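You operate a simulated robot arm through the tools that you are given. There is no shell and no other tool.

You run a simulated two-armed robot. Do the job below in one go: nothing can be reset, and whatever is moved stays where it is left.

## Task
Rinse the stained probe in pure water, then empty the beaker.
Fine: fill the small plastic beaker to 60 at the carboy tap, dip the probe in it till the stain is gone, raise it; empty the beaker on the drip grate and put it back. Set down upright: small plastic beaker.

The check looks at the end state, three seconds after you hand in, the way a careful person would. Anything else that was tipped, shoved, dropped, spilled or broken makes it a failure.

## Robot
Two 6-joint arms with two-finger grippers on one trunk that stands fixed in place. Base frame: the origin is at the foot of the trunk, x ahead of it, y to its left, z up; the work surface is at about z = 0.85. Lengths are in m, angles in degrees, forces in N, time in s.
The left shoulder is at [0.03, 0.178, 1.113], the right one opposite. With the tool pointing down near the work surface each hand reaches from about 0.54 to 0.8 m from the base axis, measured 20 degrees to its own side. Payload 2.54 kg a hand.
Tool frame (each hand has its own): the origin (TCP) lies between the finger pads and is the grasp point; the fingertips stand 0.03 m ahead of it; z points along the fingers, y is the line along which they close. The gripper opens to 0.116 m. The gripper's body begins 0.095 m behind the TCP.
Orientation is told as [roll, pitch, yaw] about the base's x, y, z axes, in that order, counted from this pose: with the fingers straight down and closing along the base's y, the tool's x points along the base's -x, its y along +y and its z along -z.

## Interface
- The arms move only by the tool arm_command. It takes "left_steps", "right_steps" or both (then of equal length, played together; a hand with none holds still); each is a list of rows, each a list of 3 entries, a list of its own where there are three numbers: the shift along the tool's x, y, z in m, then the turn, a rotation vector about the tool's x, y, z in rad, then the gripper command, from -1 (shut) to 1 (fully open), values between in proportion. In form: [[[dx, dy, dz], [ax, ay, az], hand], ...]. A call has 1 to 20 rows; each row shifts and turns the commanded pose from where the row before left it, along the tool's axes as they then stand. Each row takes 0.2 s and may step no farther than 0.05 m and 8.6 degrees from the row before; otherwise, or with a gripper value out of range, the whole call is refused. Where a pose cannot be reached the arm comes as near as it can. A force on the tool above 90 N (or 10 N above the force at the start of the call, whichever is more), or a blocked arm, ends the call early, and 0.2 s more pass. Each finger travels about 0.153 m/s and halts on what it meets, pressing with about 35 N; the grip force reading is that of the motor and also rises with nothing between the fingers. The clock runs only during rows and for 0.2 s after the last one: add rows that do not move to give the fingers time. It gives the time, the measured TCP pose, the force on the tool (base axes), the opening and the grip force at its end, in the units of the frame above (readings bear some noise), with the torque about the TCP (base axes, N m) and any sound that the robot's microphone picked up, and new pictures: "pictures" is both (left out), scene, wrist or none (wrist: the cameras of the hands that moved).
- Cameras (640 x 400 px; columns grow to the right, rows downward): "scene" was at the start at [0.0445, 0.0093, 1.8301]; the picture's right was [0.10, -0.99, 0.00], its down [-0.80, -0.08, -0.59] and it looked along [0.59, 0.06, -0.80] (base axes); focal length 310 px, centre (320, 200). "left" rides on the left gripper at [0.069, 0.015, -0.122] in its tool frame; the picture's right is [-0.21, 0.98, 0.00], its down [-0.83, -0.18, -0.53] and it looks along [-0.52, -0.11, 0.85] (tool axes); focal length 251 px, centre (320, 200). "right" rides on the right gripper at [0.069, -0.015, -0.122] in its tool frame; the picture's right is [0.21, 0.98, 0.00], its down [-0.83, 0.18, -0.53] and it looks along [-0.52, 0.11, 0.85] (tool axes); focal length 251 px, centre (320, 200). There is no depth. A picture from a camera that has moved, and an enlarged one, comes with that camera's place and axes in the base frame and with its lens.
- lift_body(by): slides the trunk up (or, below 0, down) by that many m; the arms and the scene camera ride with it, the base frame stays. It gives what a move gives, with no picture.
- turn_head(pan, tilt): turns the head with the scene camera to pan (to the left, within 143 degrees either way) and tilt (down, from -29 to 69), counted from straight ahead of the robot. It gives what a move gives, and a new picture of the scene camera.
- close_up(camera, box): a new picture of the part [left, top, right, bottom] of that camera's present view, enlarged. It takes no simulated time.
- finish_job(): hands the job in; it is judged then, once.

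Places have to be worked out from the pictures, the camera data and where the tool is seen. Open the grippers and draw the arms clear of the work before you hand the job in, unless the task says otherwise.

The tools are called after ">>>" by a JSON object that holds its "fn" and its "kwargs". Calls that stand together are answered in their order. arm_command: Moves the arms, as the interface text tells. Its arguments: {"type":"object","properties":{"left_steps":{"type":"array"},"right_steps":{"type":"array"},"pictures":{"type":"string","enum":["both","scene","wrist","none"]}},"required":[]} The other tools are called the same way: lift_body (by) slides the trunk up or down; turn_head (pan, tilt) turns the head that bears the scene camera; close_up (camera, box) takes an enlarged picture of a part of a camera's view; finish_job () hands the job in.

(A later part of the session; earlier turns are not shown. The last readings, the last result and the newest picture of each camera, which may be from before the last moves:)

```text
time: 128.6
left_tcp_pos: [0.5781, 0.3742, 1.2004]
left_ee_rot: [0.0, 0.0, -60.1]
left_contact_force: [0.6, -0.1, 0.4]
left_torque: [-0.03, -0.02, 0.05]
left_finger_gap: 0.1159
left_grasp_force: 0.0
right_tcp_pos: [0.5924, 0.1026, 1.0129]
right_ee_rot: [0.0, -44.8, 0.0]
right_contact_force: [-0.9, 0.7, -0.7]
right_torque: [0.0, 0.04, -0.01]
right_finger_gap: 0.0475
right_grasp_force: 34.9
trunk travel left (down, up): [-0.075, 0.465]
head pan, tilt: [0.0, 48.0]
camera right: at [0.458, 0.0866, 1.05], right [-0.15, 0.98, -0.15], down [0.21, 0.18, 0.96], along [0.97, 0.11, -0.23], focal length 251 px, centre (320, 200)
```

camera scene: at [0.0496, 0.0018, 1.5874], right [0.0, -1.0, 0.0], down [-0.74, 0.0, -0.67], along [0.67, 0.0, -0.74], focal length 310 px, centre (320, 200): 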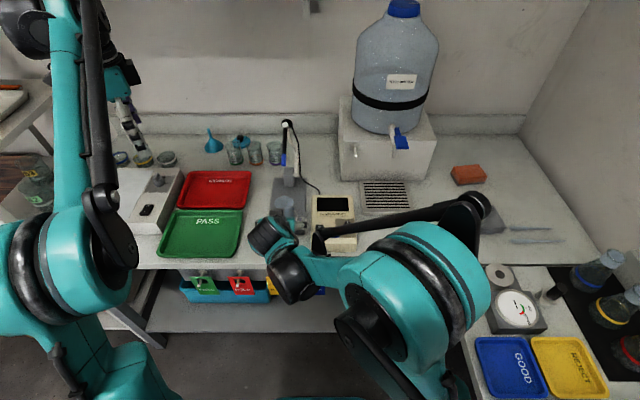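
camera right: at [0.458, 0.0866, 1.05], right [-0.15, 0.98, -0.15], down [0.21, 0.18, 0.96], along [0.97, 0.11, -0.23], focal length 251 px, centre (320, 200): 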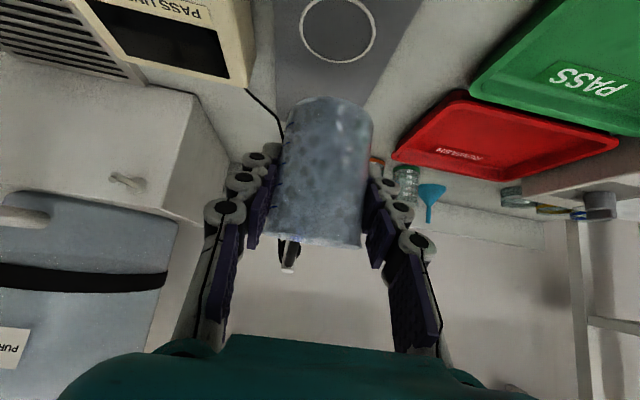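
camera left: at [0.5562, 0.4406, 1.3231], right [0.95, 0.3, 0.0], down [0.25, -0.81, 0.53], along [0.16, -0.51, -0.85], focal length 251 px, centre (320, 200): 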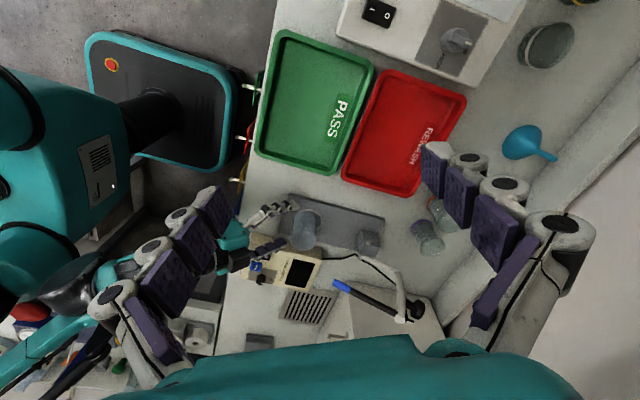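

Beaker lifted level. Carry it back across to the tap at the same height.

>>> {"fn": "arm_command", "kwargs": {"right_steps": [[[-0.0014, -0.012, 0.0014], [0, 0, 0], -0.4], [[-0.0018, -0.022, 0.0018], [0, 0, 0], -0.4], [[-0.0018, -0.028, 0.0018], [0, 0, 0], -0.4], [[-0.0018, -0.028, 0.0018], [0, 0, 0], -0.4], [[-0.0018, -0.028, 0.0018], [0, 0, 0], -0.4], [[-0.0018, -0.028, 0.0018], [0, 0, 0], -0.4], [[-0.0018, -0.028, 0.0018], [0, 0, 0], -0.4], [[-0.0018, -0.028, 0.0018], [0, 0, 0], -0.4], [[-0.0018, -0.028, 0.0018], [0, 0, 0], -0.4], [[-0.0018, -0.028, 0.0018], [0, 0, 0], -0.4], [[-0.0018, -0.024, 0.0018], [0, 0, 0], -0.4], [[-0.0018, -0.018, 0.0018], [0, 0, 0], -0.4], [[-0.0014, -0.01, 0.0014], [0, 0, 0], -0.4], [[0.008, 0, 0.008], [0, 0, 0], -0.4], [[0.014, 0, 0.014], [0, 0, 0], -0.4], [[0.016, 0, 0.016], [0, 0, 0], -0.4], [[0.014, 0, 0.014], [0, 0, 0], -0.4], [[0.008, 0, 0.008], [0, 0, 0], -0.4], [[0, 0, 0], [0, 0, 0], -0.4]], "pictures": "both"}}

```text
time: 132.6
left_tcp_pos: [0.5775, 0.3744, 1.2004]
left_ee_rot: [0.1, 0.0, -60.1]
left_contact_force: [0.5, 0.2, 0.9]
left_torque: [-0.02, 0.04, 0.0]
left_finger_gap: 0.1161
left_grasp_force: 0.1
right_tcp_pos: [0.624, -0.2084, 0.9253]
right_ee_rot: [0.0, -44.9, -0.1]
right_contact_force: [-0.3, -0.2, -0.5]
right_torque: [0.01, -0.02, 0.0]
right_finger_gap: 0.0473
right_grasp_force: 34.2
trunk travel left (down, up): [-0.075, 0.465]
head pan, tilt: [0.0, 48.0]
camera scene: at [0.05, 0.0019, 1.5874], right [0.0, -1.0, 0.0], down [-0.74, 0.0, -0.67], along [0.67, 0.0, -0.74], focal length 310 px, centre (320, 200)
camera right: at [0.4892, -0.2236, 0.9643], right [-0.15, 0.98, -0.15], down [0.21, 0.18, 0.96], along [0.97, 0.11, -0.23], focal length 251 px, centre (320, 200)
```

scene: 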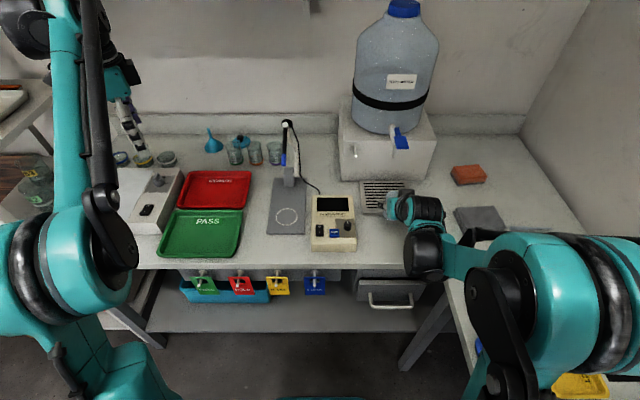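
right: 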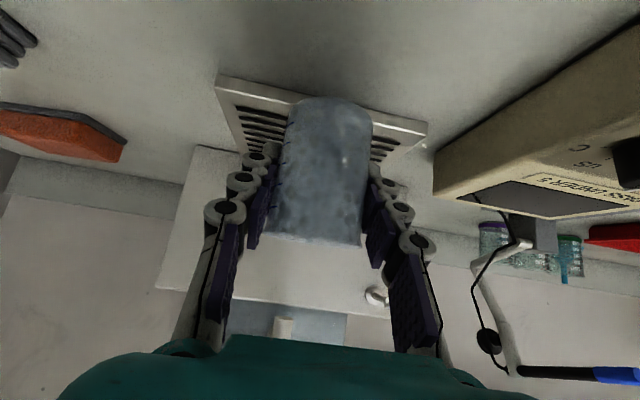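

Forward 0.101 under the spout, then lower near the grate.

>>> {"fn": "arm_command", "kwargs": {"right_steps": [[[-0.008, 0, 0.008], [0, 0, 0], -0.4], [[-0.0143, 0, 0.0143], [0, 0, 0], -0.4], [[-0.0143, 0, 0.0143], [0, 0, 0], -0.4], [[-0.0143, 0, 0.0143], [0, 0, 0], -0.4], [[-0.0143, 0.0005, 0.0143], [0, 0, 0], -0.4], [[-0.006, 0.0005, 0.006], [0, 0, 0], -0.4], [[0.005, 0, 0.005], [0, 0, 0], -0.4], [[0.0035, 0, 0.0035], [0, 0, 0], -0.4], [[0, 0, 0], [0, 0, 0], -0.4]], "pictures": "wrist"}}

>>> {"fn": "arm_command", "kwargs": {"right_steps": [[[0.0012, 0, 0.0012], [0, 0, 0], -0.4], [[0.0012, 0, 0.0012], [0, 0, 0], -0.4], [[0, 0, 0], [0, 0, 0], -0.4]], "pictures": "none"}}

```text
time: 134.6
left_tcp_pos: [0.5776, 0.3733, 1.2011]
left_ee_rot: [0.2, 0.1, -60.0]
left_contact_force: [-0.3, 1.2, 0.0]
left_torque: [0.02, 0.0, 0.0]
left_finger_gap: 0.1159
left_grasp_force: 0.1
right_tcp_pos: [0.7259, -0.2075, 0.9154]
right_ee_rot: [0.0, -44.8, 0.0]
right_contact_force: [-0.4, -0.4, -0.6]
right_torque: [0.02, 0.01, -0.03]
right_finger_gap: 0.0475
right_grasp_force: 35.3
trunk travel left (down, up): [-0.075, 0.465]
head pan, tilt: [0.0, 48.0]
camera right: at [0.5908, -0.2225, 0.9523], right [-0.15, 0.98, -0.15], down [0.21, 0.18, 0.96], along [0.97, 0.12, -0.23], focal length 251 px, centre (320, 200)
```

right: 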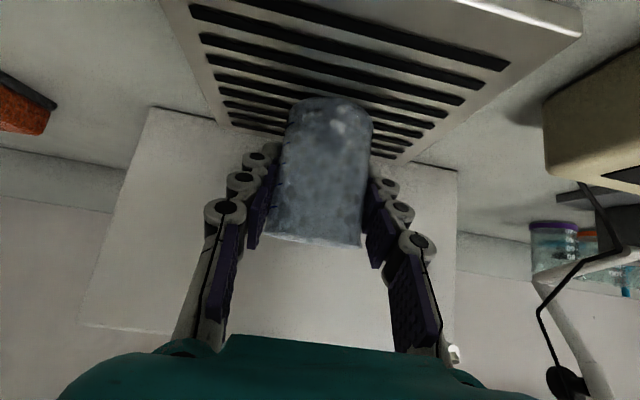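

```text
time: 135.4
left_tcp_pos: [0.5771, 0.3741, 1.2008]
left_ee_rot: [0.1, 0.0, -60.2]
left_contact_force: [-0.1, -0.1, -0.2]
left_torque: [0.03, 0.01, -0.02]
left_finger_gap: 0.1159
left_grasp_force: 0.1
right_tcp_pos: [0.7263, -0.2074, 0.912]
right_ee_rot: [0.1, -45.0, 0.0]
right_contact_force: [0.6, 0.1, -1.7]
right_torque: [0.0, 0.02, -0.02]
right_finger_gap: 0.0471
right_grasp_force: 34.9
trunk travel left (down, up): [-0.075, 0.465]
head pan, tilt: [0.0, 48.0]
```

>>> {"fn": "arm_command", "kwargs": {"right_steps": [[[0.001, 0, 0.001], [0, 0, 0], -0.4], [[0.001, 0, 0.001], [0, 0, 0], -0.4], [[0, 0, 0], [0, 0, 0], -0.4]], "pictures": "none"}}

```text
time: 136.2
left_tcp_pos: [0.5768, 0.3744, 1.1996]
left_ee_rot: [0.2, 0.2, -60.1]
left_contact_force: [-0.5, -0.6, -0.5]
left_torque: [-0.02, 0.02, 0.01]
left_finger_gap: 0.1163
left_grasp_force: 0.1
right_tcp_pos: [0.7255, -0.207, 0.9091]
right_ee_rot: [0.0, -44.9, 0.0]
right_contact_force: [-0.5, 0.0, 0.4]
right_torque: [0.0, 0.0, 0.01]
right_finger_gap: 0.047
right_grasp_force: 34.6
trunk travel left (down, up): [-0.075, 0.465]
head pan, tilt: [0.0, 48.0]
```

>>> {"fn": "arm_command", "kwargs": {"right_steps": [[[0.001, 0, 0.001], [0, 0, 0], -0.4], [[0, 0, 0], [0, 0, 0], -0.4]], "pictures": "none"}}

```text
time: 136.8
left_tcp_pos: [0.5778, 0.3736, 1.2012]
left_ee_rot: [0.0, 0.0, -60.1]
left_contact_force: [0.3, -0.1, -0.4]
left_torque: [-0.01, 0.0, 0.0]
left_finger_gap: 0.116
left_grasp_force: 0.1
right_tcp_pos: [0.7252, -0.2065, 0.9088]
right_ee_rot: [0.0, -44.9, -0.1]
right_contact_force: [0.4, 0.4, -1.6]
right_torque: [-0.01, 0.0, 0.02]
right_finger_gap: 0.0474
right_grasp_force: 35.1
trunk travel left (down, up): [-0.075, 0.465]
head pan, tilt: [0.0, 48.0]
```

>>> {"fn": "arm_command", "kwargs": {"right_steps": [[[0.001, 0, 0.001], [0, 0, 0], -0.4], [[0, 0, 0], [0, 0, 0], -0.4]], "pictures": "none"}}

```text
time: 137.4
left_tcp_pos: [0.5769, 0.3742, 1.2]
left_ee_rot: [0.1, 0.0, -60.0]
left_contact_force: [0.2, -0.4, 0.6]
left_torque: [-0.01, 0.01, -0.01]
left_finger_gap: 0.116
left_grasp_force: 0.0
right_tcp_pos: [0.7259, -0.2059, 0.9062]
right_ee_rot: [0.0, -44.9, -0.1]
right_contact_force: [-0.7, 0.3, 0.1]
right_torque: [0.0, 0.0, -0.01]
right_finger_gap: 0.0473
right_grasp_force: 34.8
trunk travel left (down, up): [-0.075, 0.465]
head pan, tilt: [0.0, 48.0]
```

>>> {"fn": "arm_command", "kwargs": {"right_steps": [[[0.001, 0, 0.001], [0, 0, 0], -0.4], [[0, 0, 0], [0, 0, 0], -0.4]], "pictures": "wrist"}}

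```text
time: 138.0
left_tcp_pos: [0.5753, 0.3734, 1.2015]
left_ee_rot: [0.1, 0.0, -60.1]
left_contact_force: [-0.2, -1.1, 0.8]
left_torque: [-0.02, 0.03, 0.01]
left_finger_gap: 0.1162
left_grasp_force: 0.0
right_tcp_pos: [0.7252, -0.2077, 0.9072]
right_ee_rot: [0.0, -45.0, 0.0]
right_contact_force: [4.2, -0.1, 14.1]
right_torque: [0.02, -0.17, 0.01]
right_finger_gap: 0.0473
right_grasp_force: 35.2
trunk travel left (down, up): [-0.075, 0.465]
head pan, tilt: [0.0, 48.0]
camera right: at [0.5903, -0.2223, 0.9426], right [-0.15, 0.98, -0.15], down [0.21, 0.18, 0.96], along [0.97, 0.11, -0.23], focal length 251 px, centre (320, 200)
```

right: 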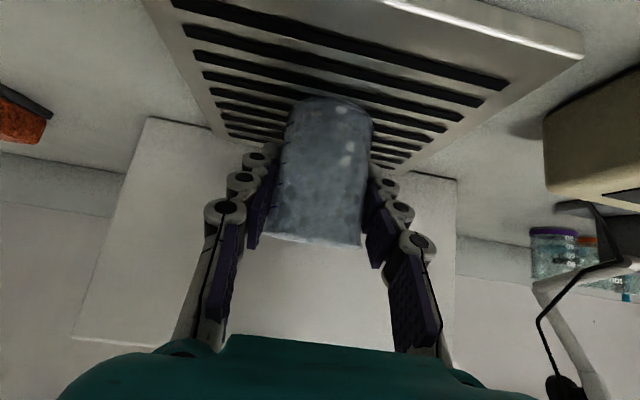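

Contact on the grate. Ease, release, withdraw; meanwhile bring the left hand over the meter so its camera can look into the beaker at the tap.

>>> {"fn": "arm_command", "kwargs": {"right_steps": [[[-0.0007, 0, -0.0007], [0, 0, 0], -0.4], [[0, 0, 0], [0, 0, 0], 0.0], [[0, 0, 0], [0, 0, 0], 0.4], [[0, 0, 0], [0, 0, 0], 0.6], [[0.02, 0, -0.02], [0, 0, 0], 0.6], [[0.025, 0, -0.025], [0, 0, 0], 0.6], [[0.025, 0, -0.025], [0, 0, 0], 0.6], [[0, 0, 0], [0, 0, 0], 0.6], [[0, 0, 0], [0, 0, 0], 0.6]], "left_steps": [[[-0.0424, -0.0165, 0], [0, 0, 0], 1], [[-0.0424, -0.0165, 0], [0, 0, 0], 1], [[-0.0424, -0.0165, 0], [0, 0, 0], 1], [[-0.0424, -0.0165, 0], [0, 0, 0], 1], [[-0.0424, -0.0165, 0], [0, 0, 0], 1], [[-0.0424, -0.0165, 0], [0, 0, 0], 1], [[-0.0424, -0.0165, 0], [0, 0, 0], 1], [[-0.0424, -0.0165, 0], [0, 0, 0], 1], [[0, 0, 0], [0, 0, 0], 1]], "pictures": "both"}}

```text
time: 140.0
left_tcp_pos: [0.6327, 0.016, 1.2014]
left_ee_rot: [0.1, 0.0, -60.0]
left_contact_force: [-0.9, 0.4, 0.4]
left_torque: [-0.03, 0.0, 0.0]
left_finger_gap: 0.1161
left_grasp_force: 0.1
right_tcp_pos: [0.6253, -0.206, 0.9048]
right_ee_rot: [0.1, -44.9, -0.1]
right_contact_force: [-0.3, -0.2, 1.1]
right_torque: [-0.06, -0.02, 0.0]
right_finger_gap: 0.093
right_grasp_force: 0.0
trunk travel left (down, up): [-0.075, 0.465]
head pan, tilt: [0.0, 48.0]
camera scene: at [0.049, 0.0027, 1.5874], right [0.0, -1.0, 0.0], down [-0.74, 0.0, -0.67], along [0.67, 0.0, -0.74], focal length 310 px, centre (320, 200)
camera right: at [0.4906, -0.221, 0.9432], right [-0.15, 0.98, -0.15], down [0.21, 0.18, 0.96], along [0.97, 0.11, -0.23], focal length 251 px, centre (320, 200)
camera left: at [0.6117, 0.0822, 1.3232], right [0.95, 0.3, 0.0], down [0.25, -0.81, 0.53], along [0.16, -0.51, -0.85], focal length 251 px, centre (320, 200)
```

scene: 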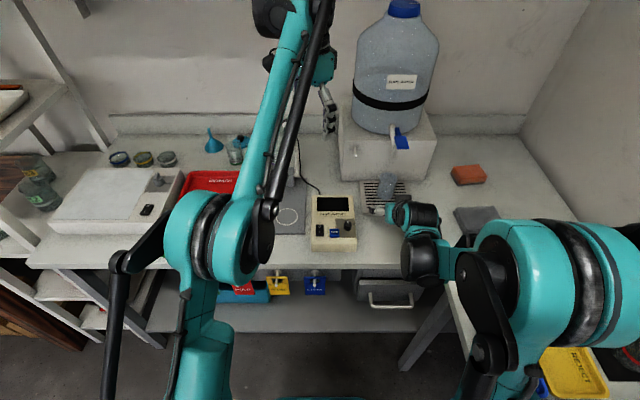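
right: 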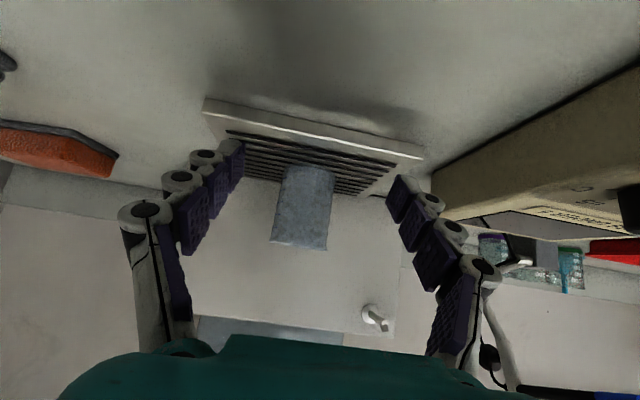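
left: 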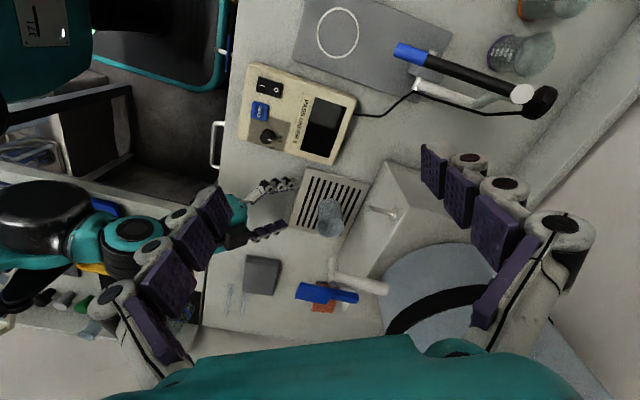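

Excellent overview. Zoom into the beaker from the left camera.

>>> {"fn": "close_up", "kwargs": {"camera": "left", "box": [312, 193, 348, 240]}}

>>> {"fn": "close_up", "kwargs": {"camera": "left", "box": [380, 30, 570, 130]}}

```text
8.51 times, centred on (330, 216) of left
camera zoom: at [0.6117, 0.0822, 1.3232], right [0.95, 0.3, 0.0], down [0.25, -0.81, 0.53], along [0.16, -0.51, -0.85], focal length 2140 px, centre (235, 60)
```

zoom: 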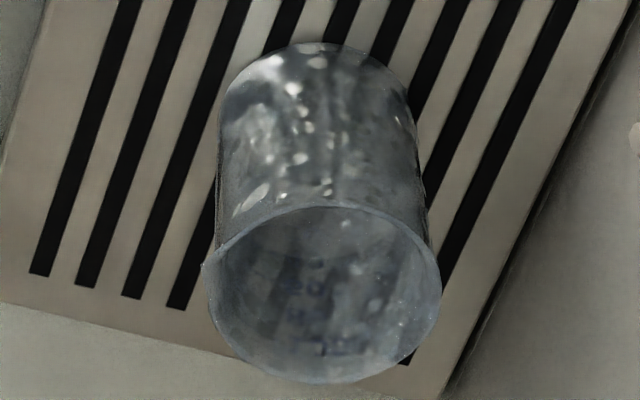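

```text
3.37 times, centred on (475, 80) of left
camera zoom: at [0.6117, 0.0822, 1.3232], right [0.95, 0.3, 0.0], down [0.25, -0.81, 0.53], along [0.16, -0.51, -0.85], focal length 847 px, centre (-202, 604)
```

zoom: 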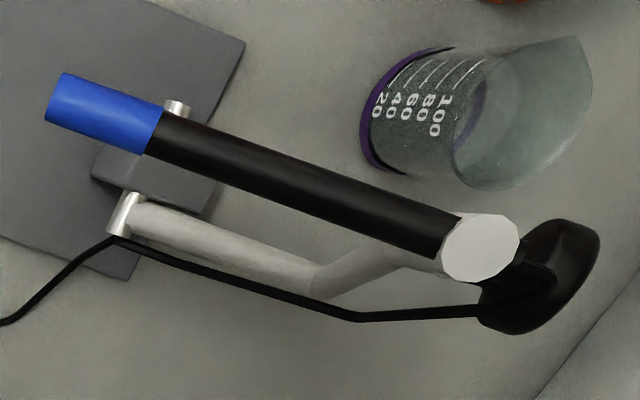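

Now bring the closed right hand above the paddle as in the first press (tilt 45°, hover).

>>> {"fn": "arm_command", "kwargs": {"right_steps": [[[-0.0312, 0, -0.0312], [0, 0, 0], 0.3], [[-0.0312, 0, -0.0312], [0, 0, 0], -0.3], [[-0.0312, 0, -0.0312], [0, 0, 0], -1], [[-0.0312, 0, -0.0312], [0, 0, 0], -1], [[-0.0312, 0, -0.0312], [0, 0, 0], -1], [[-0.0312, 0, -0.0312], [0, 0, 0], -1], [[-0.019, -0.003, 0.019], [0, 0, 0], -1], [[-0.019, -0.003, 0.019], [0, 0, 0], -1], [[0.0159, 0, 0.0159], [0, 0, 0], -1], [[0.0159, 0, 0.0159], [0, 0, 0], -1], [[0, 0, 0], [0, 0, 0], -1]], "pictures": "none"}}

>>> {"fn": "close_up", "kwargs": {"camera": "left", "box": [220, 150, 420, 330]}}

```text
time: 142.4
left_tcp_pos: [0.6327, 0.0154, 1.2007]
left_ee_rot: [0.0, 0.0, -60.2]
left_contact_force: [0.1, -0.1, -0.9]
left_torque: [-0.01, -0.02, 0.02]
left_finger_gap: 0.1159
left_grasp_force: 0.0
right_tcp_pos: [0.6811, -0.2137, 1.1247]
right_ee_rot: [-0.1, -44.9, -0.1]
right_contact_force: [-0.7, 0.4, 0.6]
right_torque: [0.0, -0.02, -0.01]
right_finger_gap: 0.0
right_grasp_force: 28.6
trunk travel left (down, up): [-0.075, 0.465]
head pan, tilt: [0.0, 48.0]
```

```text
2.22 times, centred on (320, 240) of left
camera zoom: at [0.6124, 0.0819, 1.3229], right [0.95, 0.3, 0.0], down [0.25, -0.81, 0.53], along [0.16, -0.51, -0.85], focal length 559 px, centre (320, 111)
```

zoom: 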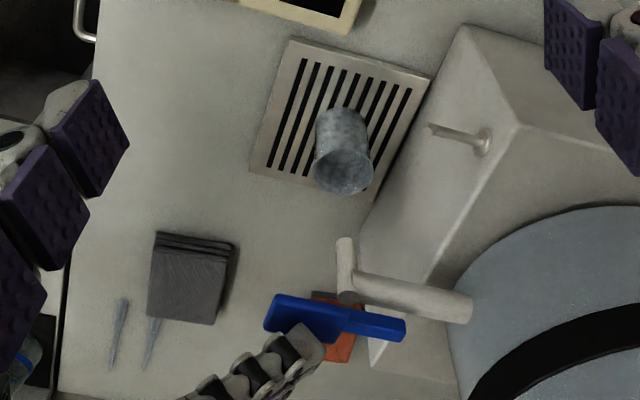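

Press down to z≈1.112 and hold; total about 1.7 s before the first look.

>>> {"fn": "arm_command", "kwargs": {"right_steps": [[[0.009, 0, 0.009], [0, 0, 0], -1], [[0, 0, 0], [0, 0, 0], -1], [[0, 0, 0], [0, 0, 0], -1], [[0, 0, 0], [0, 0, 0], -1], [[0, 0, 0], [0, 0, 0], -1], [[0, 0, 0], [0, 0, 0], -1], [[0, 0, 0], [0, 0, 0], -1]], "pictures": "none"}}

>>> {"fn": "close_up", "kwargs": {"camera": "left", "box": [290, 180, 370, 290]}}

>>> {"fn": "close_up", "kwargs": {"camera": "left", "box": [314, 207, 346, 241]}}

```text
time: 144.0
left_tcp_pos: [0.633, 0.0143, 1.2006]
left_ee_rot: [0.1, -0.1, -60.1]
left_contact_force: [-0.7, -1.0, -0.5]
left_torque: [0.02, 0.01, -0.01]
left_finger_gap: 0.1161
left_grasp_force: 0.1
right_tcp_pos: [0.6805, -0.2137, 1.1112]
right_ee_rot: [0.0, -44.9, -0.1]
right_contact_force: [-0.3, 0.0, 1.6]
right_torque: [0.03, -0.03, 0.0]
right_finger_gap: 0.0058
right_grasp_force: 28.3
trunk travel left (down, up): [-0.075, 0.465]
head pan, tilt: [0.0, 48.0]
```

```text
3.64 times, centred on (330, 235) of left
camera zoom: at [0.6126, 0.0818, 1.3228], right [0.95, 0.3, 0.0], down [0.25, -0.81, 0.53], along [0.16, -0.51, -0.85], focal length 914 px, centre (284, 73)
```

zoom: 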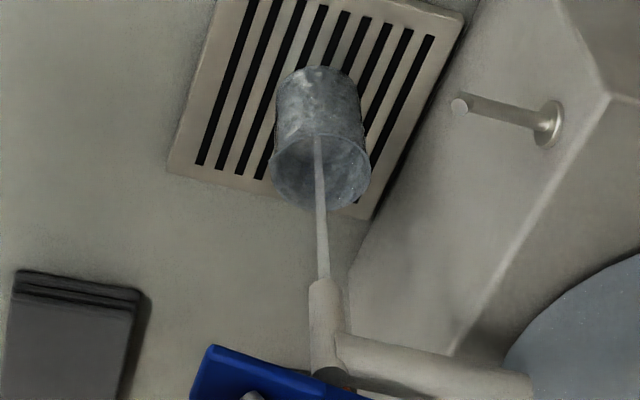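

```text
11.76 times, centred on (330, 224) of left
camera zoom: at [0.6126, 0.0818, 1.3228], right [0.95, 0.3, 0.0], down [0.25, -0.81, 0.53], along [0.16, -0.51, -0.85], focal length 2958 px, centre (202, -82)
```

zoom: 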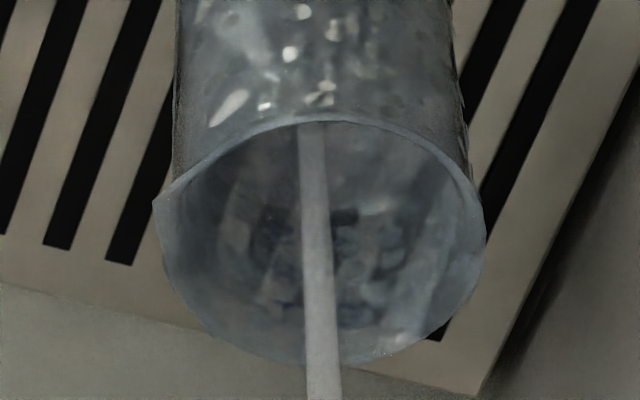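

Flowing: ~51 mL estimated. Hold 1.2 s more, then lift off.

>>> {"fn": "arm_command", "kwargs": {"right_steps": [[[0, 0, 0], [0, 0, 0], -1], [[0, 0, 0], [0, 0, 0], -1], [[0, 0, 0], [0, 0, 0], -1], [[0, 0, 0], [0, 0, 0], -1], [[0, 0, 0], [0, 0, 0], -1], [[0, 0, 0], [0, 0, 0], -1], [[-0.0212, 0, -0.0212], [0, 0, 0], -1], [[0, 0, 0], [0, 0, 0], -1], [[0, 0, 0], [0, 0, 0], -1]], "pictures": "none"}}

>>> {"fn": "close_up", "kwargs": {"camera": "left", "box": [290, 180, 370, 290]}}

>>> {"fn": "close_up", "kwargs": {"camera": "left", "box": [314, 207, 346, 241]}}

```text
time: 146.0
left_tcp_pos: [0.6327, 0.0144, 1.2004]
left_ee_rot: [0.1, 0.0, -60.1]
left_contact_force: [-0.9, -0.1, 0.0]
left_torque: [-0.01, -0.03, 0.02]
left_finger_gap: 0.116
left_grasp_force: 0.0
right_tcp_pos: [0.6799, -0.2137, 1.1418]
right_ee_rot: [-0.1, -44.9, 0.0]
right_contact_force: [-0.8, -0.6, -0.4]
right_torque: [0.01, 0.0, 0.01]
right_finger_gap: 0.0
right_grasp_force: 28.4
trunk travel left (down, up): [-0.075, 0.465]
head pan, tilt: [0.0, 48.0]
```

```text
3.64 times, centred on (330, 235) of left
camera zoom: at [0.6124, 0.0819, 1.3229], right [0.95, 0.3, 0.0], down [0.25, -0.81, 0.53], along [0.16, -0.51, -0.85], focal length 914 px, centre (284, 73)
```

zoom: 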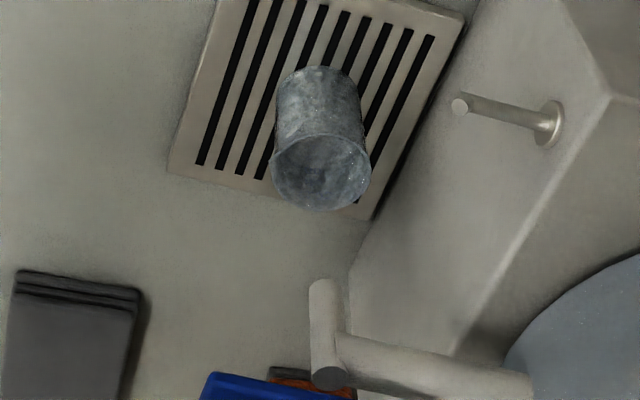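

```text
11.76 times, centred on (330, 224) of left
camera zoom: at [0.6124, 0.0819, 1.3229], right [0.95, 0.3, 0.0], down [0.25, -0.81, 0.53], along [0.16, -0.51, -0.85], focal length 2958 px, centre (202, -82)
```

zoom: 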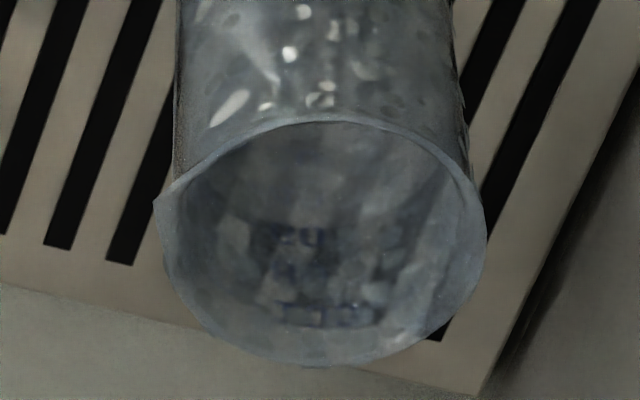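

The 60 label is now just being cut by the surface: ≈ 60 mL, flow off. Retreat and regrasp the beaker.

>>> {"fn": "arm_command", "kwargs": {"right_steps": [[[0.0212, 0.003, -0.0212], [0, 0, 0], -1], [[0.0212, 0.003, -0.0212], [0, 0, 0], -0.3], [[0.0279, 0, 0.0279], [0, 0, 0], 0.3], [[0.0279, 0, 0.0279], [0, 0, 0], 0.6], [[0.0279, 0, 0.0279], [0, 0, 0], 0.6], [[0.0279, 0, 0.0279], [0, 0, 0], 0.6], [[0.0279, 0, 0.0279], [0, 0, 0], 0.6], [[0.0275, 0, 0.0275], [0, 0, 0], 0.6], [[0, 0, 0], [0, 0, 0], 0.6]], "pictures": "wrist"}}

```text
time: 148.0
left_tcp_pos: [0.6336, 0.0162, 1.2019]
left_ee_rot: [0.2, 0.0, -60.1]
left_contact_force: [-0.7, -0.7, 1.0]
left_torque: [-0.01, -0.02, -0.02]
left_finger_gap: 0.1161
left_grasp_force: 0.1
right_tcp_pos: [0.619, -0.2077, 0.9077]
right_ee_rot: [0.0, -44.8, 0.0]
right_contact_force: [0.4, 0.3, 0.0]
right_torque: [0.03, 0.01, 0.02]
right_finger_gap: 0.0927
right_grasp_force: 0.0
trunk travel left (down, up): [-0.075, 0.465]
head pan, tilt: [0.0, 48.0]
camera right: at [0.4844, -0.223, 0.9449], right [-0.15, 0.98, -0.15], down [0.21, 0.18, 0.96], along [0.97, 0.11, -0.23], focal length 251 px, centre (320, 200)
```

right: 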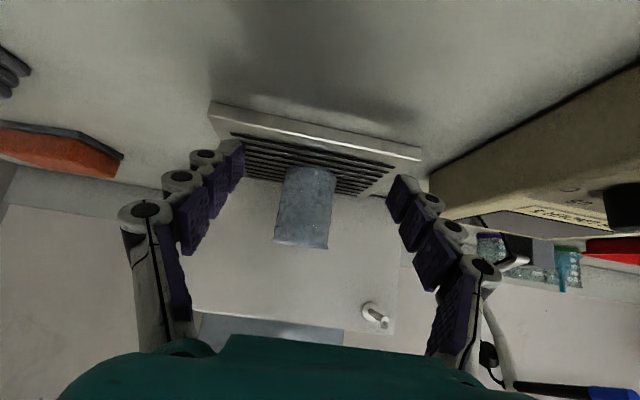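

Forward to grasp, close, lift and draw out; the left hand returns to its parking place at the same time.

>>> {"fn": "arm_command", "kwargs": {"left_steps": [[[0.0424, 0.0165, 0], [0, 0, 0], 1], [[0.0424, 0.0165, 0], [0, 0, 0], 1], [[0.0424, 0.0165, 0], [0, 0, 0], 1], [[0.0424, 0.0165, 0], [0, 0, 0], 1], [[0.0424, 0.0165, 0], [0, 0, 0], 1], [[0.0424, 0.0165, 0], [0, 0, 0], 1], [[0.0424, 0.0165, 0], [0, 0, 0], 1], [[0.0424, 0.0165, 0], [0, 0, 0], 1], [[0, 0, 0], [0, 0, 0], 1], [[0, 0, 0], [0, 0, 0], 1], [[0, 0, 0], [0, 0, 0], 1], [[0, 0, 0], [0, 0, 0], 1], [[0, 0, 0], [0, 0, 0], 1], [[0, 0, 0], [0, 0, 0], 1], [[0, 0, 0], [0, 0, 0], 1], [[0, 0, 0], [0, 0, 0], 1], [[0, 0, 0], [0, 0, 0], 1], [[0, 0, 0], [0, 0, 0], 1]], "right_steps": [[[-0.0189, 0, 0.0189], [0, 0, 0], 0.6], [[-0.0189, 0, 0.0189], [0, 0, 0], 0.6], [[-0.0189, 0, 0.0189], [0, 0, 0], 0.6], [[-0.0189, 0, 0.0189], [0, 0, 0], 0.6], [[0, 0, 0], [0, 0, 0], 0.6], [[0, 0, 0], [0, 0, 0], 0.2], [[0, 0, 0], [0, 0, 0], -0.05], [[0, 0, 0], [0, 0, 0], -0.4], [[0, 0, 0], [0, 0, 0], -0.4], [[-0.007, 0, -0.007], [0, 0, 0], -0.4], [[-0.006, 0, -0.006], [0, 0, 0], -0.4], [[0.007, 0, -0.007], [0, 0, 0], -0.4], [[0.013, 0, -0.013], [0, 0, 0], -0.4], [[0.015, 0, -0.015], [0, 0, 0], -0.4], [[0.015, 0, -0.015], [0, 0, 0], -0.4], [[0.013, 0, -0.013], [0, 0, 0], -0.4], [[0.007, 0, -0.007], [0, 0, 0], -0.4], [[0, 0, 0], [0, 0, 0], -0.4]], "pictures": "both"}}

```text
time: 151.8
left_tcp_pos: [0.5772, 0.3748, 1.2016]
left_ee_rot: [0.0, 0.0, -60.1]
left_contact_force: [0.1, 0.1, 0.3]
left_torque: [0.01, 0.04, -0.02]
left_finger_gap: 0.1159
left_grasp_force: 0.1
right_tcp_pos: [0.6276, -0.2072, 0.9252]
right_ee_rot: [0.0, -44.8, 0.0]
right_contact_force: [-0.1, 0.0, -1.5]
right_torque: [0.02, 0.0, 0.01]
right_finger_gap: 0.0471
right_grasp_force: 35.2
trunk travel left (down, up): [-0.075, 0.465]
head pan, tilt: [0.0, 48.0]
camera scene: at [0.0502, 0.0019, 1.5874], right [0.0, -1.0, 0.0], down [-0.74, 0.0, -0.67], along [0.67, 0.0, -0.74], focal length 310 px, centre (320, 200)
camera right: at [0.4931, -0.2223, 0.9624], right [-0.15, 0.98, -0.15], down [0.21, 0.18, 0.96], along [0.97, 0.11, -0.23], focal length 251 px, centre (320, 200)
camera left: at [0.5574, 0.4421, 1.3233], right [0.95, 0.3, 0.0], down [0.25, -0.81, 0.53], along [0.16, -0.51, -0.85], focal length 251 px, centre (320, 200)
```

scene: 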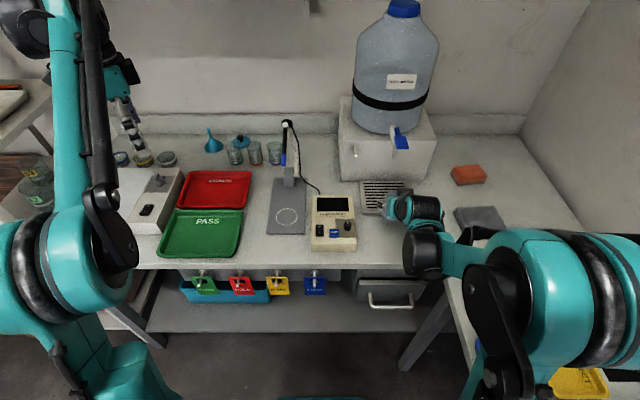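
right: 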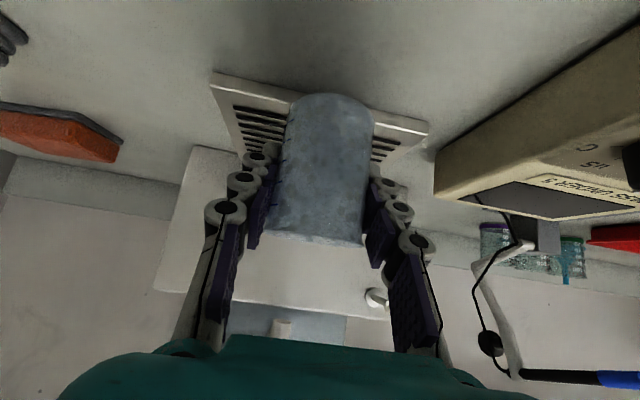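
left: 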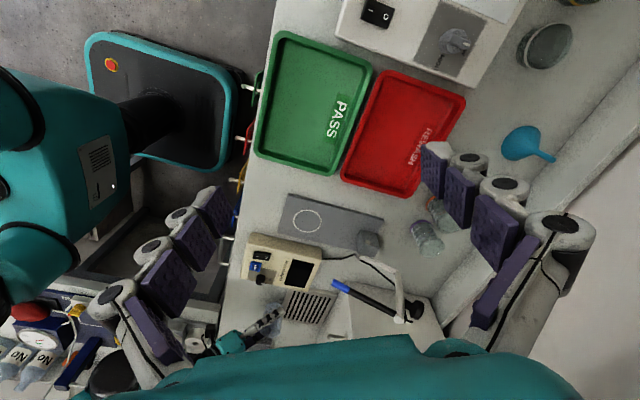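

Held and out. Raise 83 mm and carry across to the plate as before.

>>> {"fn": "arm_command", "kwargs": {"right_steps": [[[-0.008, 0, -0.008], [0, 0, 0], -0.4], [[-0.015, 0, -0.015], [0, 0, 0], -0.4], [[-0.016, 0, -0.016], [0, 0, 0], -0.4], [[-0.013, 0, -0.013], [0, 0, 0], -0.4], [[-0.0067, 0.006, -0.0067], [0, 0, 0], -0.4], [[0.0016, 0.015, -0.0016], [0, 0, 0], -0.4], [[0.0016, 0.024, -0.0016], [0, 0, 0], -0.4], [[0.0016, 0.028, -0.0016], [0, 0, 0], -0.4], [[0.0016, 0.028, -0.0016], [0, 0, 0], -0.4], [[0.0016, 0.028, -0.0016], [0, 0, 0], -0.4], [[0.0016, 0.028, -0.0016], [0, 0, 0], -0.4], [[0.0016, 0.028, -0.0016], [0, 0, 0], -0.4], [[0.0016, 0.028, -0.0016], [0, 0, 0], -0.4], [[0.0016, 0.028, -0.0016], [0, 0, 0], -0.4], [[0.0016, 0.026, -0.0016], [0, 0, 0], -0.4], [[0.0016, 0.02, -0.0016], [0, 0, 0], -0.4], [[0.001, 0.013, -0.001], [0, 0, 0], -0.4], [[0, 0.007, 0], [0, 0, 0], -0.4], [[0, 0, 0], [0, 0, 0], -0.4]], "pictures": "wrist"}}

```text
time: 155.8
left_tcp_pos: [0.5772, 0.3755, 1.2005]
left_ee_rot: [0.1, 0.0, -60.1]
left_contact_force: [0.5, 0.1, -0.4]
left_torque: [0.0, -0.01, -0.05]
left_finger_gap: 0.116
left_grasp_force: 0.0
right_tcp_pos: [0.6007, 0.1007, 1.0086]
right_ee_rot: [0.0, -44.7, -0.1]
right_contact_force: [0.1, -0.5, -0.8]
right_torque: [0.02, 0.04, -0.03]
right_finger_gap: 0.0472
right_grasp_force: 34.5
trunk travel left (down, up): [-0.075, 0.465]
head pan, tilt: [0.0, 48.0]
camera right: at [0.4666, 0.085, 1.0456], right [-0.15, 0.98, -0.15], down [0.21, 0.18, 0.96], along [0.97, 0.12, -0.23], focal length 251 px, centre (320, 200)
```

right: 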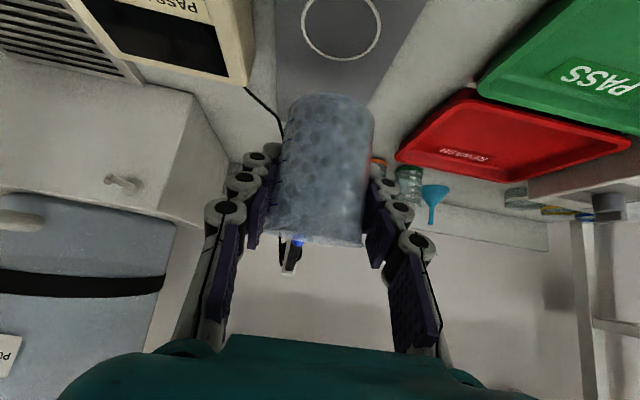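

Lower and move forward over the circle (target TCP (0.629, 0.099)).

>>> {"fn": "arm_command", "kwargs": {"right_steps": [[[0.01, 0, 0.01], [0, 0, 0], -0.4], [[0.015, 0, 0.015], [0, 0, 0], -0.4], [[0.013, 0, 0.013], [0, 0, 0], -0.4], [[0.007, 0, 0.007], [0, 0, 0], -0.4], [[-0.006, -0.001, 0.006], [0, 0, 0], -0.4], [[-0.009, -0.001, 0.009], [0, 0, 0], -0.4], [[-0.005, 0, 0.005], [0, 0, 0], -0.4], [[0.008, 0, 0.008], [0, 0, 0], -0.4], [[0.0085, 0, 0.0085], [0, 0, 0], -0.4], [[0.0055, 0, 0.0055], [0, 0, 0], -0.4], [[0, 0, 0], [0, 0, 0], -0.4]], "pictures": "wrist"}}

```text
time: 158.2
left_tcp_pos: [0.5781, 0.3752, 1.2009]
left_ee_rot: [0.1, 0.0, -60.1]
left_contact_force: [0.2, -1.2, -0.4]
left_torque: [0.0, 0.0, -0.01]
left_finger_gap: 0.1159
left_grasp_force: 0.2
right_tcp_pos: [0.6304, 0.0985, 0.9129]
right_ee_rot: [0.0, -44.9, 0.0]
right_contact_force: [0.2, -0.2, -1.4]
right_torque: [-0.02, -0.01, 0.01]
right_finger_gap: 0.047
right_grasp_force: 35.3
trunk travel left (down, up): [-0.075, 0.465]
head pan, tilt: [0.0, 48.0]
camera right: at [0.4951, 0.0829, 0.9506], right [-0.15, 0.98, -0.15], down [0.21, 0.18, 0.96], along [0.97, 0.12, -0.23], focal length 251 px, centre (320, 200)
```

right: 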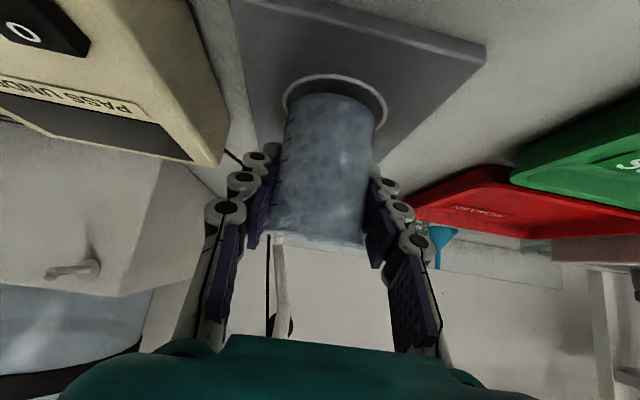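

>>> {"fn": "arm_command", "kwargs": {"right_steps": [[[0.0016, 0, 0.0016], [0, 0, 0], -0.4], [[0.0012, 0, 0.0012], [0, 0, 0], -0.4], [[0, 0, 0], [0, 0, 0], -0.4]], "pictures": "none"}}

>>> {"fn": "arm_command", "kwargs": {"right_steps": [[[0.001, 0, 0.001], [0, 0, 0], -0.4], [[0, 0, 0], [0, 0, 0], -0.4]], "pictures": "none"}}

```text
time: 159.0
left_tcp_pos: [0.5784, 0.3748, 1.2007]
left_ee_rot: [0.1, 0.0, -60.1]
left_contact_force: [-0.3, 0.1, 0.2]
left_torque: [-0.02, 0.0, -0.03]
left_finger_gap: 0.1157
left_grasp_force: 0.0
right_tcp_pos: [0.63, 0.0974, 0.9096]
right_ee_rot: [0.0, -45.0, 0.0]
right_contact_force: [0.4, 0.0, -0.3]
right_torque: [0.02, 0.0, 0.01]
right_finger_gap: 0.0471
right_grasp_force: 34.6
trunk travel left (down, up): [-0.075, 0.465]
head pan, tilt: [0.0, 48.0]
```

```text
time: 159.6
left_tcp_pos: [0.5778, 0.3743, 1.2019]
left_ee_rot: [0.1, 0.1, -60.2]
left_contact_force: [0.1, -0.1, 0.0]
left_torque: [-0.03, 0.03, 0.04]
left_finger_gap: 0.1158
left_grasp_force: 0.1
right_tcp_pos: [0.6298, 0.0987, 0.9078]
right_ee_rot: [0.0, -44.8, 0.0]
right_contact_force: [-0.1, -0.3, -1.3]
right_torque: [-0.01, 0.01, 0.0]
right_finger_gap: 0.0472
right_grasp_force: 34.9
trunk travel left (down, up): [-0.075, 0.465]
head pan, tilt: [0.0, 48.0]
```

>>> {"fn": "arm_command", "kwargs": {"right_steps": [[[0.001, 0, 0.001], [0, 0, 0], -0.4], [[0, 0, 0], [0, 0, 0], -0.4]], "pictures": "none"}}

```text
time: 160.2
left_tcp_pos: [0.5776, 0.3751, 1.2007]
left_ee_rot: [0.1, -0.1, -60.2]
left_contact_force: [0.8, -0.6, -0.4]
left_torque: [0.01, 0.01, 0.01]
left_finger_gap: 0.116
left_grasp_force: 0.0
right_tcp_pos: [0.6296, 0.0972, 0.9065]
right_ee_rot: [0.0, -45.0, 0.0]
right_contact_force: [-0.3, 1.2, -1.1]
right_torque: [-0.03, 0.0, -0.01]
right_finger_gap: 0.0473
right_grasp_force: 35.5
trunk travel left (down, up): [-0.075, 0.465]
head pan, tilt: [0.0, 48.0]
```

>>> {"fn": "arm_command", "kwargs": {"right_steps": [[[0.001, 0, 0.001], [0, 0, 0], -0.4], [[0, 0, 0], [0, 0, 0], -0.4]], "pictures": "none"}}

```text
time: 160.8
left_tcp_pos: [0.5774, 0.3752, 1.2018]
left_ee_rot: [0.1, 0.0, -60.2]
left_contact_force: [-0.2, -0.7, -0.2]
left_torque: [0.0, -0.01, -0.02]
left_finger_gap: 0.116
left_grasp_force: 0.1
right_tcp_pos: [0.6302, 0.0986, 0.9057]
right_ee_rot: [0.0, -44.9, 0.0]
right_contact_force: [-0.2, -0.1, -0.7]
right_torque: [0.02, 0.0, -0.02]
right_finger_gap: 0.047
right_grasp_force: 35.5
trunk travel left (down, up): [-0.075, 0.465]
head pan, tilt: [0.0, 48.0]
```

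>>> {"fn": "arm_command", "kwargs": {"right_steps": [[[0.0009, 0, 0.0009], [0, 0, 0], -0.4], [[0, 0, 0], [0, 0, 0], -0.4]], "pictures": "none"}}

```text
time: 161.4
left_tcp_pos: [0.5774, 0.3758, 1.2011]
left_ee_rot: [0.1, 0.0, -60.2]
left_contact_force: [-0.7, -0.4, 0.4]
left_torque: [-0.01, 0.0, -0.04]
left_finger_gap: 0.1159
left_grasp_force: 0.1
right_tcp_pos: [0.6298, 0.0981, 0.9042]
right_ee_rot: [-0.1, -44.9, 0.0]
right_contact_force: [1.9, 0.1, 8.5]
right_torque: [0.0, -0.05, -0.04]
right_finger_gap: 0.0473
right_grasp_force: 35.6
trunk travel left (down, up): [-0.075, 0.465]
head pan, tilt: [0.0, 48.0]
```

Contact at 8.5 N. Ease, release, and withdraw back, up and right.

>>> {"fn": "arm_command", "kwargs": {"right_steps": [[[-0.0004, 0, -0.0004], [0, 0, 0], -0.4], [[0, 0, 0], [0, 0, 0], 0.0], [[0, 0, 0], [0, 0, 0], 0.4], [[0, 0, 0], [0, 0, 0], 0.6], [[0.0142, 0, -0.0142], [0, 0, 0], 0.6], [[0.0177, 0, -0.0177], [0, 0, 0], 0.6], [[-0.0265, 0, -0.0265], [0, 0, 0], 0.6], [[-0.0265, 0, -0.0265], [0, 0, 0], 0.6], [[-0.0265, 0, -0.0265], [0, 0, 0], 0.6], [[-0.0265, 0, -0.0265], [0, 0, 0], 0.6], [[0, -0.045, 0], [0, 0, 0], 0.6], [[0, -0.045, 0], [0, 0, 0], 0.6], [[0, -0.045, 0], [0, 0, 0], 0.6], [[0, -0.045, 0], [0, 0, 0], 0.6], [[0, -0.045, 0], [0, 0, 0], 0.6], [[0, -0.045, 0], [0, 0, 0], 0.6], [[0, 0, 0], [0, 0, 0], 0.6]], "pictures": "both"}}

>>> {"fn": "close_up", "kwargs": {"camera": "scene", "box": [250, 105, 350, 245]}}

>>> {"fn": "close_up", "kwargs": {"camera": "scene", "box": [270, 185, 305, 235]}}

```text
time: 165.0
left_tcp_pos: [0.5781, 0.3758, 1.2017]
left_ee_rot: [0.0, 0.0, -60.1]
left_contact_force: [0.5, 0.6, 0.5]
left_torque: [-0.02, 0.0, -0.04]
left_finger_gap: 0.1163
left_grasp_force: 0.1
right_tcp_pos: [0.5849, -0.1707, 1.055]
right_ee_rot: [0.1, -45.0, 0.1]
right_contact_force: [-0.3, -0.1, -0.1]
right_torque: [-0.04, 0.01, 0.0]
right_finger_gap: 0.0929
right_grasp_force: 0.0
trunk travel left (down, up): [-0.075, 0.465]
head pan, tilt: [0.0, 48.0]
camera scene: at [0.05, 0.0025, 1.5874], right [0.0, -1.0, 0.0], down [-0.74, 0.0, -0.67], along [0.67, 0.0, -0.74], focal length 310 px, centre (320, 200)
camera right: at [0.4491, -0.187, 1.0923], right [-0.15, 0.98, -0.15], down [0.21, 0.18, 0.96], along [0.97, 0.12, -0.23], focal length 251 px, centre (320, 200)
```

scene: 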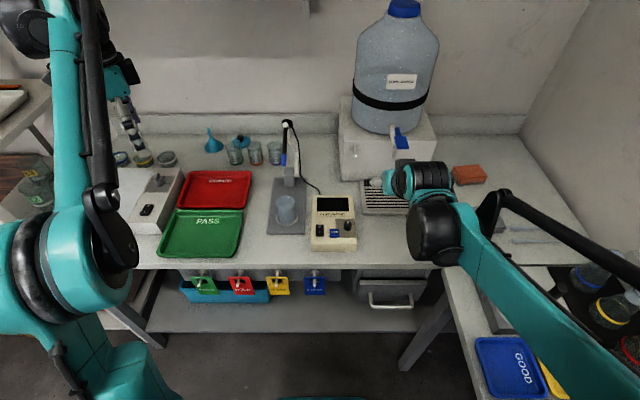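
right: 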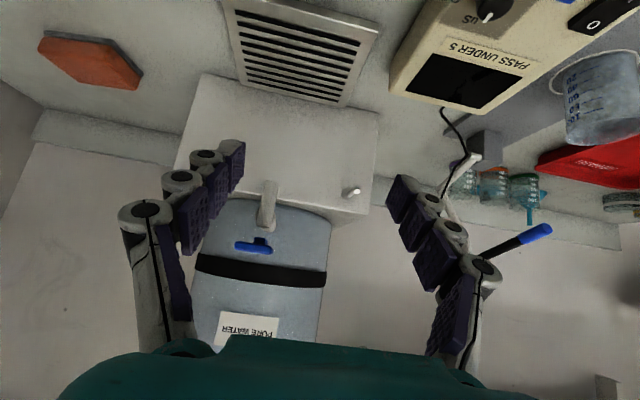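

```text
2.86 times, centred on (300, 175) of scene
camera zoom: at [0.05, 0.0025, 1.5874], right [0.0, -1.0, 0.0], down [-0.74, 0.0, -0.67], along [0.67, 0.0, -0.74], focal length 886 px, centre (377, 271)
```

zoom: 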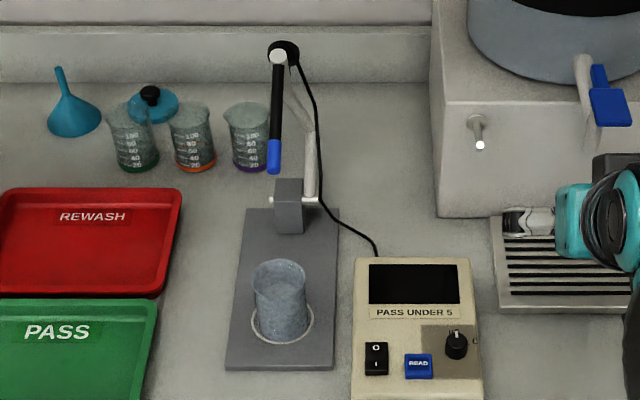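

```text
8.00 times, centred on (288, 210) of scene
camera zoom: at [0.05, 0.0025, 1.5874], right [0.0, -1.0, 0.0], down [-0.74, 0.0, -0.67], along [0.67, 0.0, -0.74], focal length 2480 px, centre (580, 120)
```

zoom: 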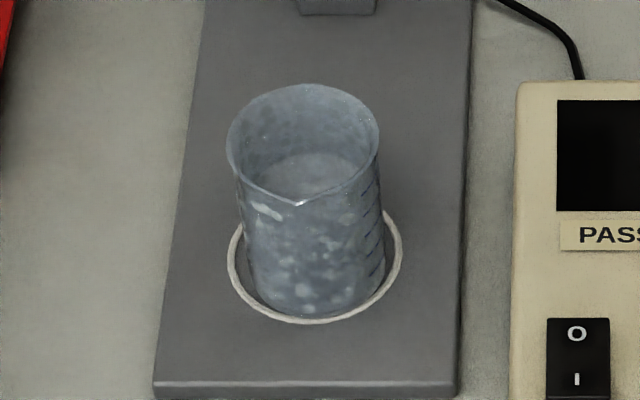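

The surface is visibly higher. I'll take the left-camera close look again for a direct label reading.

>>> {"fn": "arm_command", "kwargs": {"left_steps": [[[-0.0273, -0.0158, 0.0267], [0, 0, 0], 1], [[-0.0273, -0.0158, 0.0267], [0, 0, 0], 1], [[-0.0273, -0.0158, 0.0267], [0, 0, 0], 1], [[-0.0273, -0.0158, 0.0267], [0, 0, 0], 1], [[-0.0273, -0.0158, 0.0267], [0, 0, 0], 1], [[-0.0273, -0.0158, 0.0267], [0, 0, 0], 1], [[0, 0, 0], [0, 0, 0], 1]], "pictures": "wrist"}}

>>> {"fn": "close_up", "kwargs": {"camera": "left", "box": [322, 185, 362, 235]}}

```text
time: 166.6
left_tcp_pos: [0.5768, 0.1844, 1.0396]
left_ee_rot: [0.2, 0.0, -60.0]
left_contact_force: [0.2, 1.1, -0.2]
left_torque: [-0.02, 0.0, -0.01]
left_finger_gap: 0.1159
left_grasp_force: 0.1
right_tcp_pos: [0.5854, -0.1711, 1.0543]
right_ee_rot: [-0.1, -45.0, 0.0]
right_contact_force: [0.3, 0.1, 0.3]
right_torque: [-0.03, 0.0, -0.05]
right_finger_gap: 0.0926
right_grasp_force: 0.0
trunk travel left (down, up): [-0.075, 0.465]
head pan, tilt: [0.0, 48.0]
camera left: at [0.5572, 0.2527, 1.1624], right [0.95, 0.3, 0.0], down [0.25, -0.81, 0.53], along [0.16, -0.51, -0.85], focal length 251 px, centre (320, 200)
```

left: 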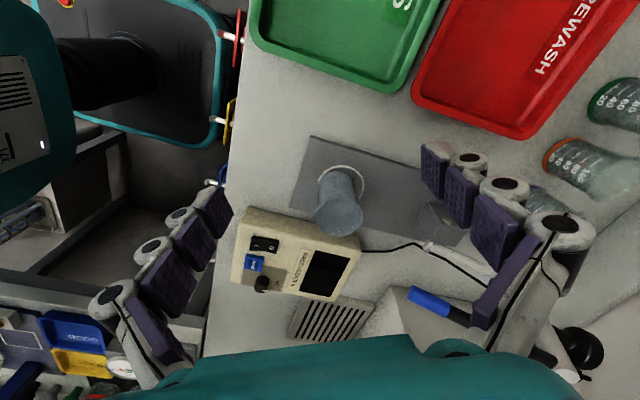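

```text
8.00 times, centred on (342, 210) of left
camera zoom: at [0.5572, 0.2527, 1.1624], right [0.95, 0.3, 0.0], down [0.25, -0.81, 0.53], along [0.16, -0.51, -0.85], focal length 2012 px, centre (144, 120)
```

zoom: 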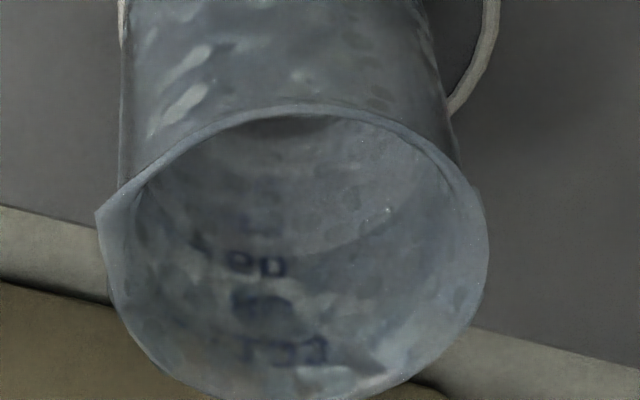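

>>> {"fn": "close_up", "kwargs": {"camera": "left", "box": [330, 205, 352, 232]}}

```text
14.81 times, centred on (341, 218) of left
camera zoom: at [0.5572, 0.2527, 1.1624], right [0.95, 0.3, 0.0], down [0.25, -0.81, 0.53], along [0.16, -0.51, -0.85], focal length 3725 px, centre (9, -74)
```

zoom: 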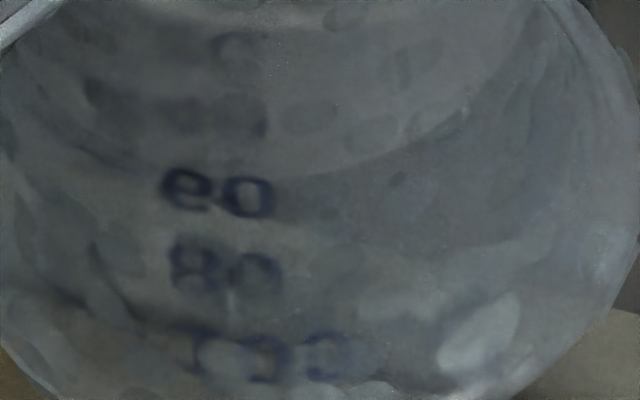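

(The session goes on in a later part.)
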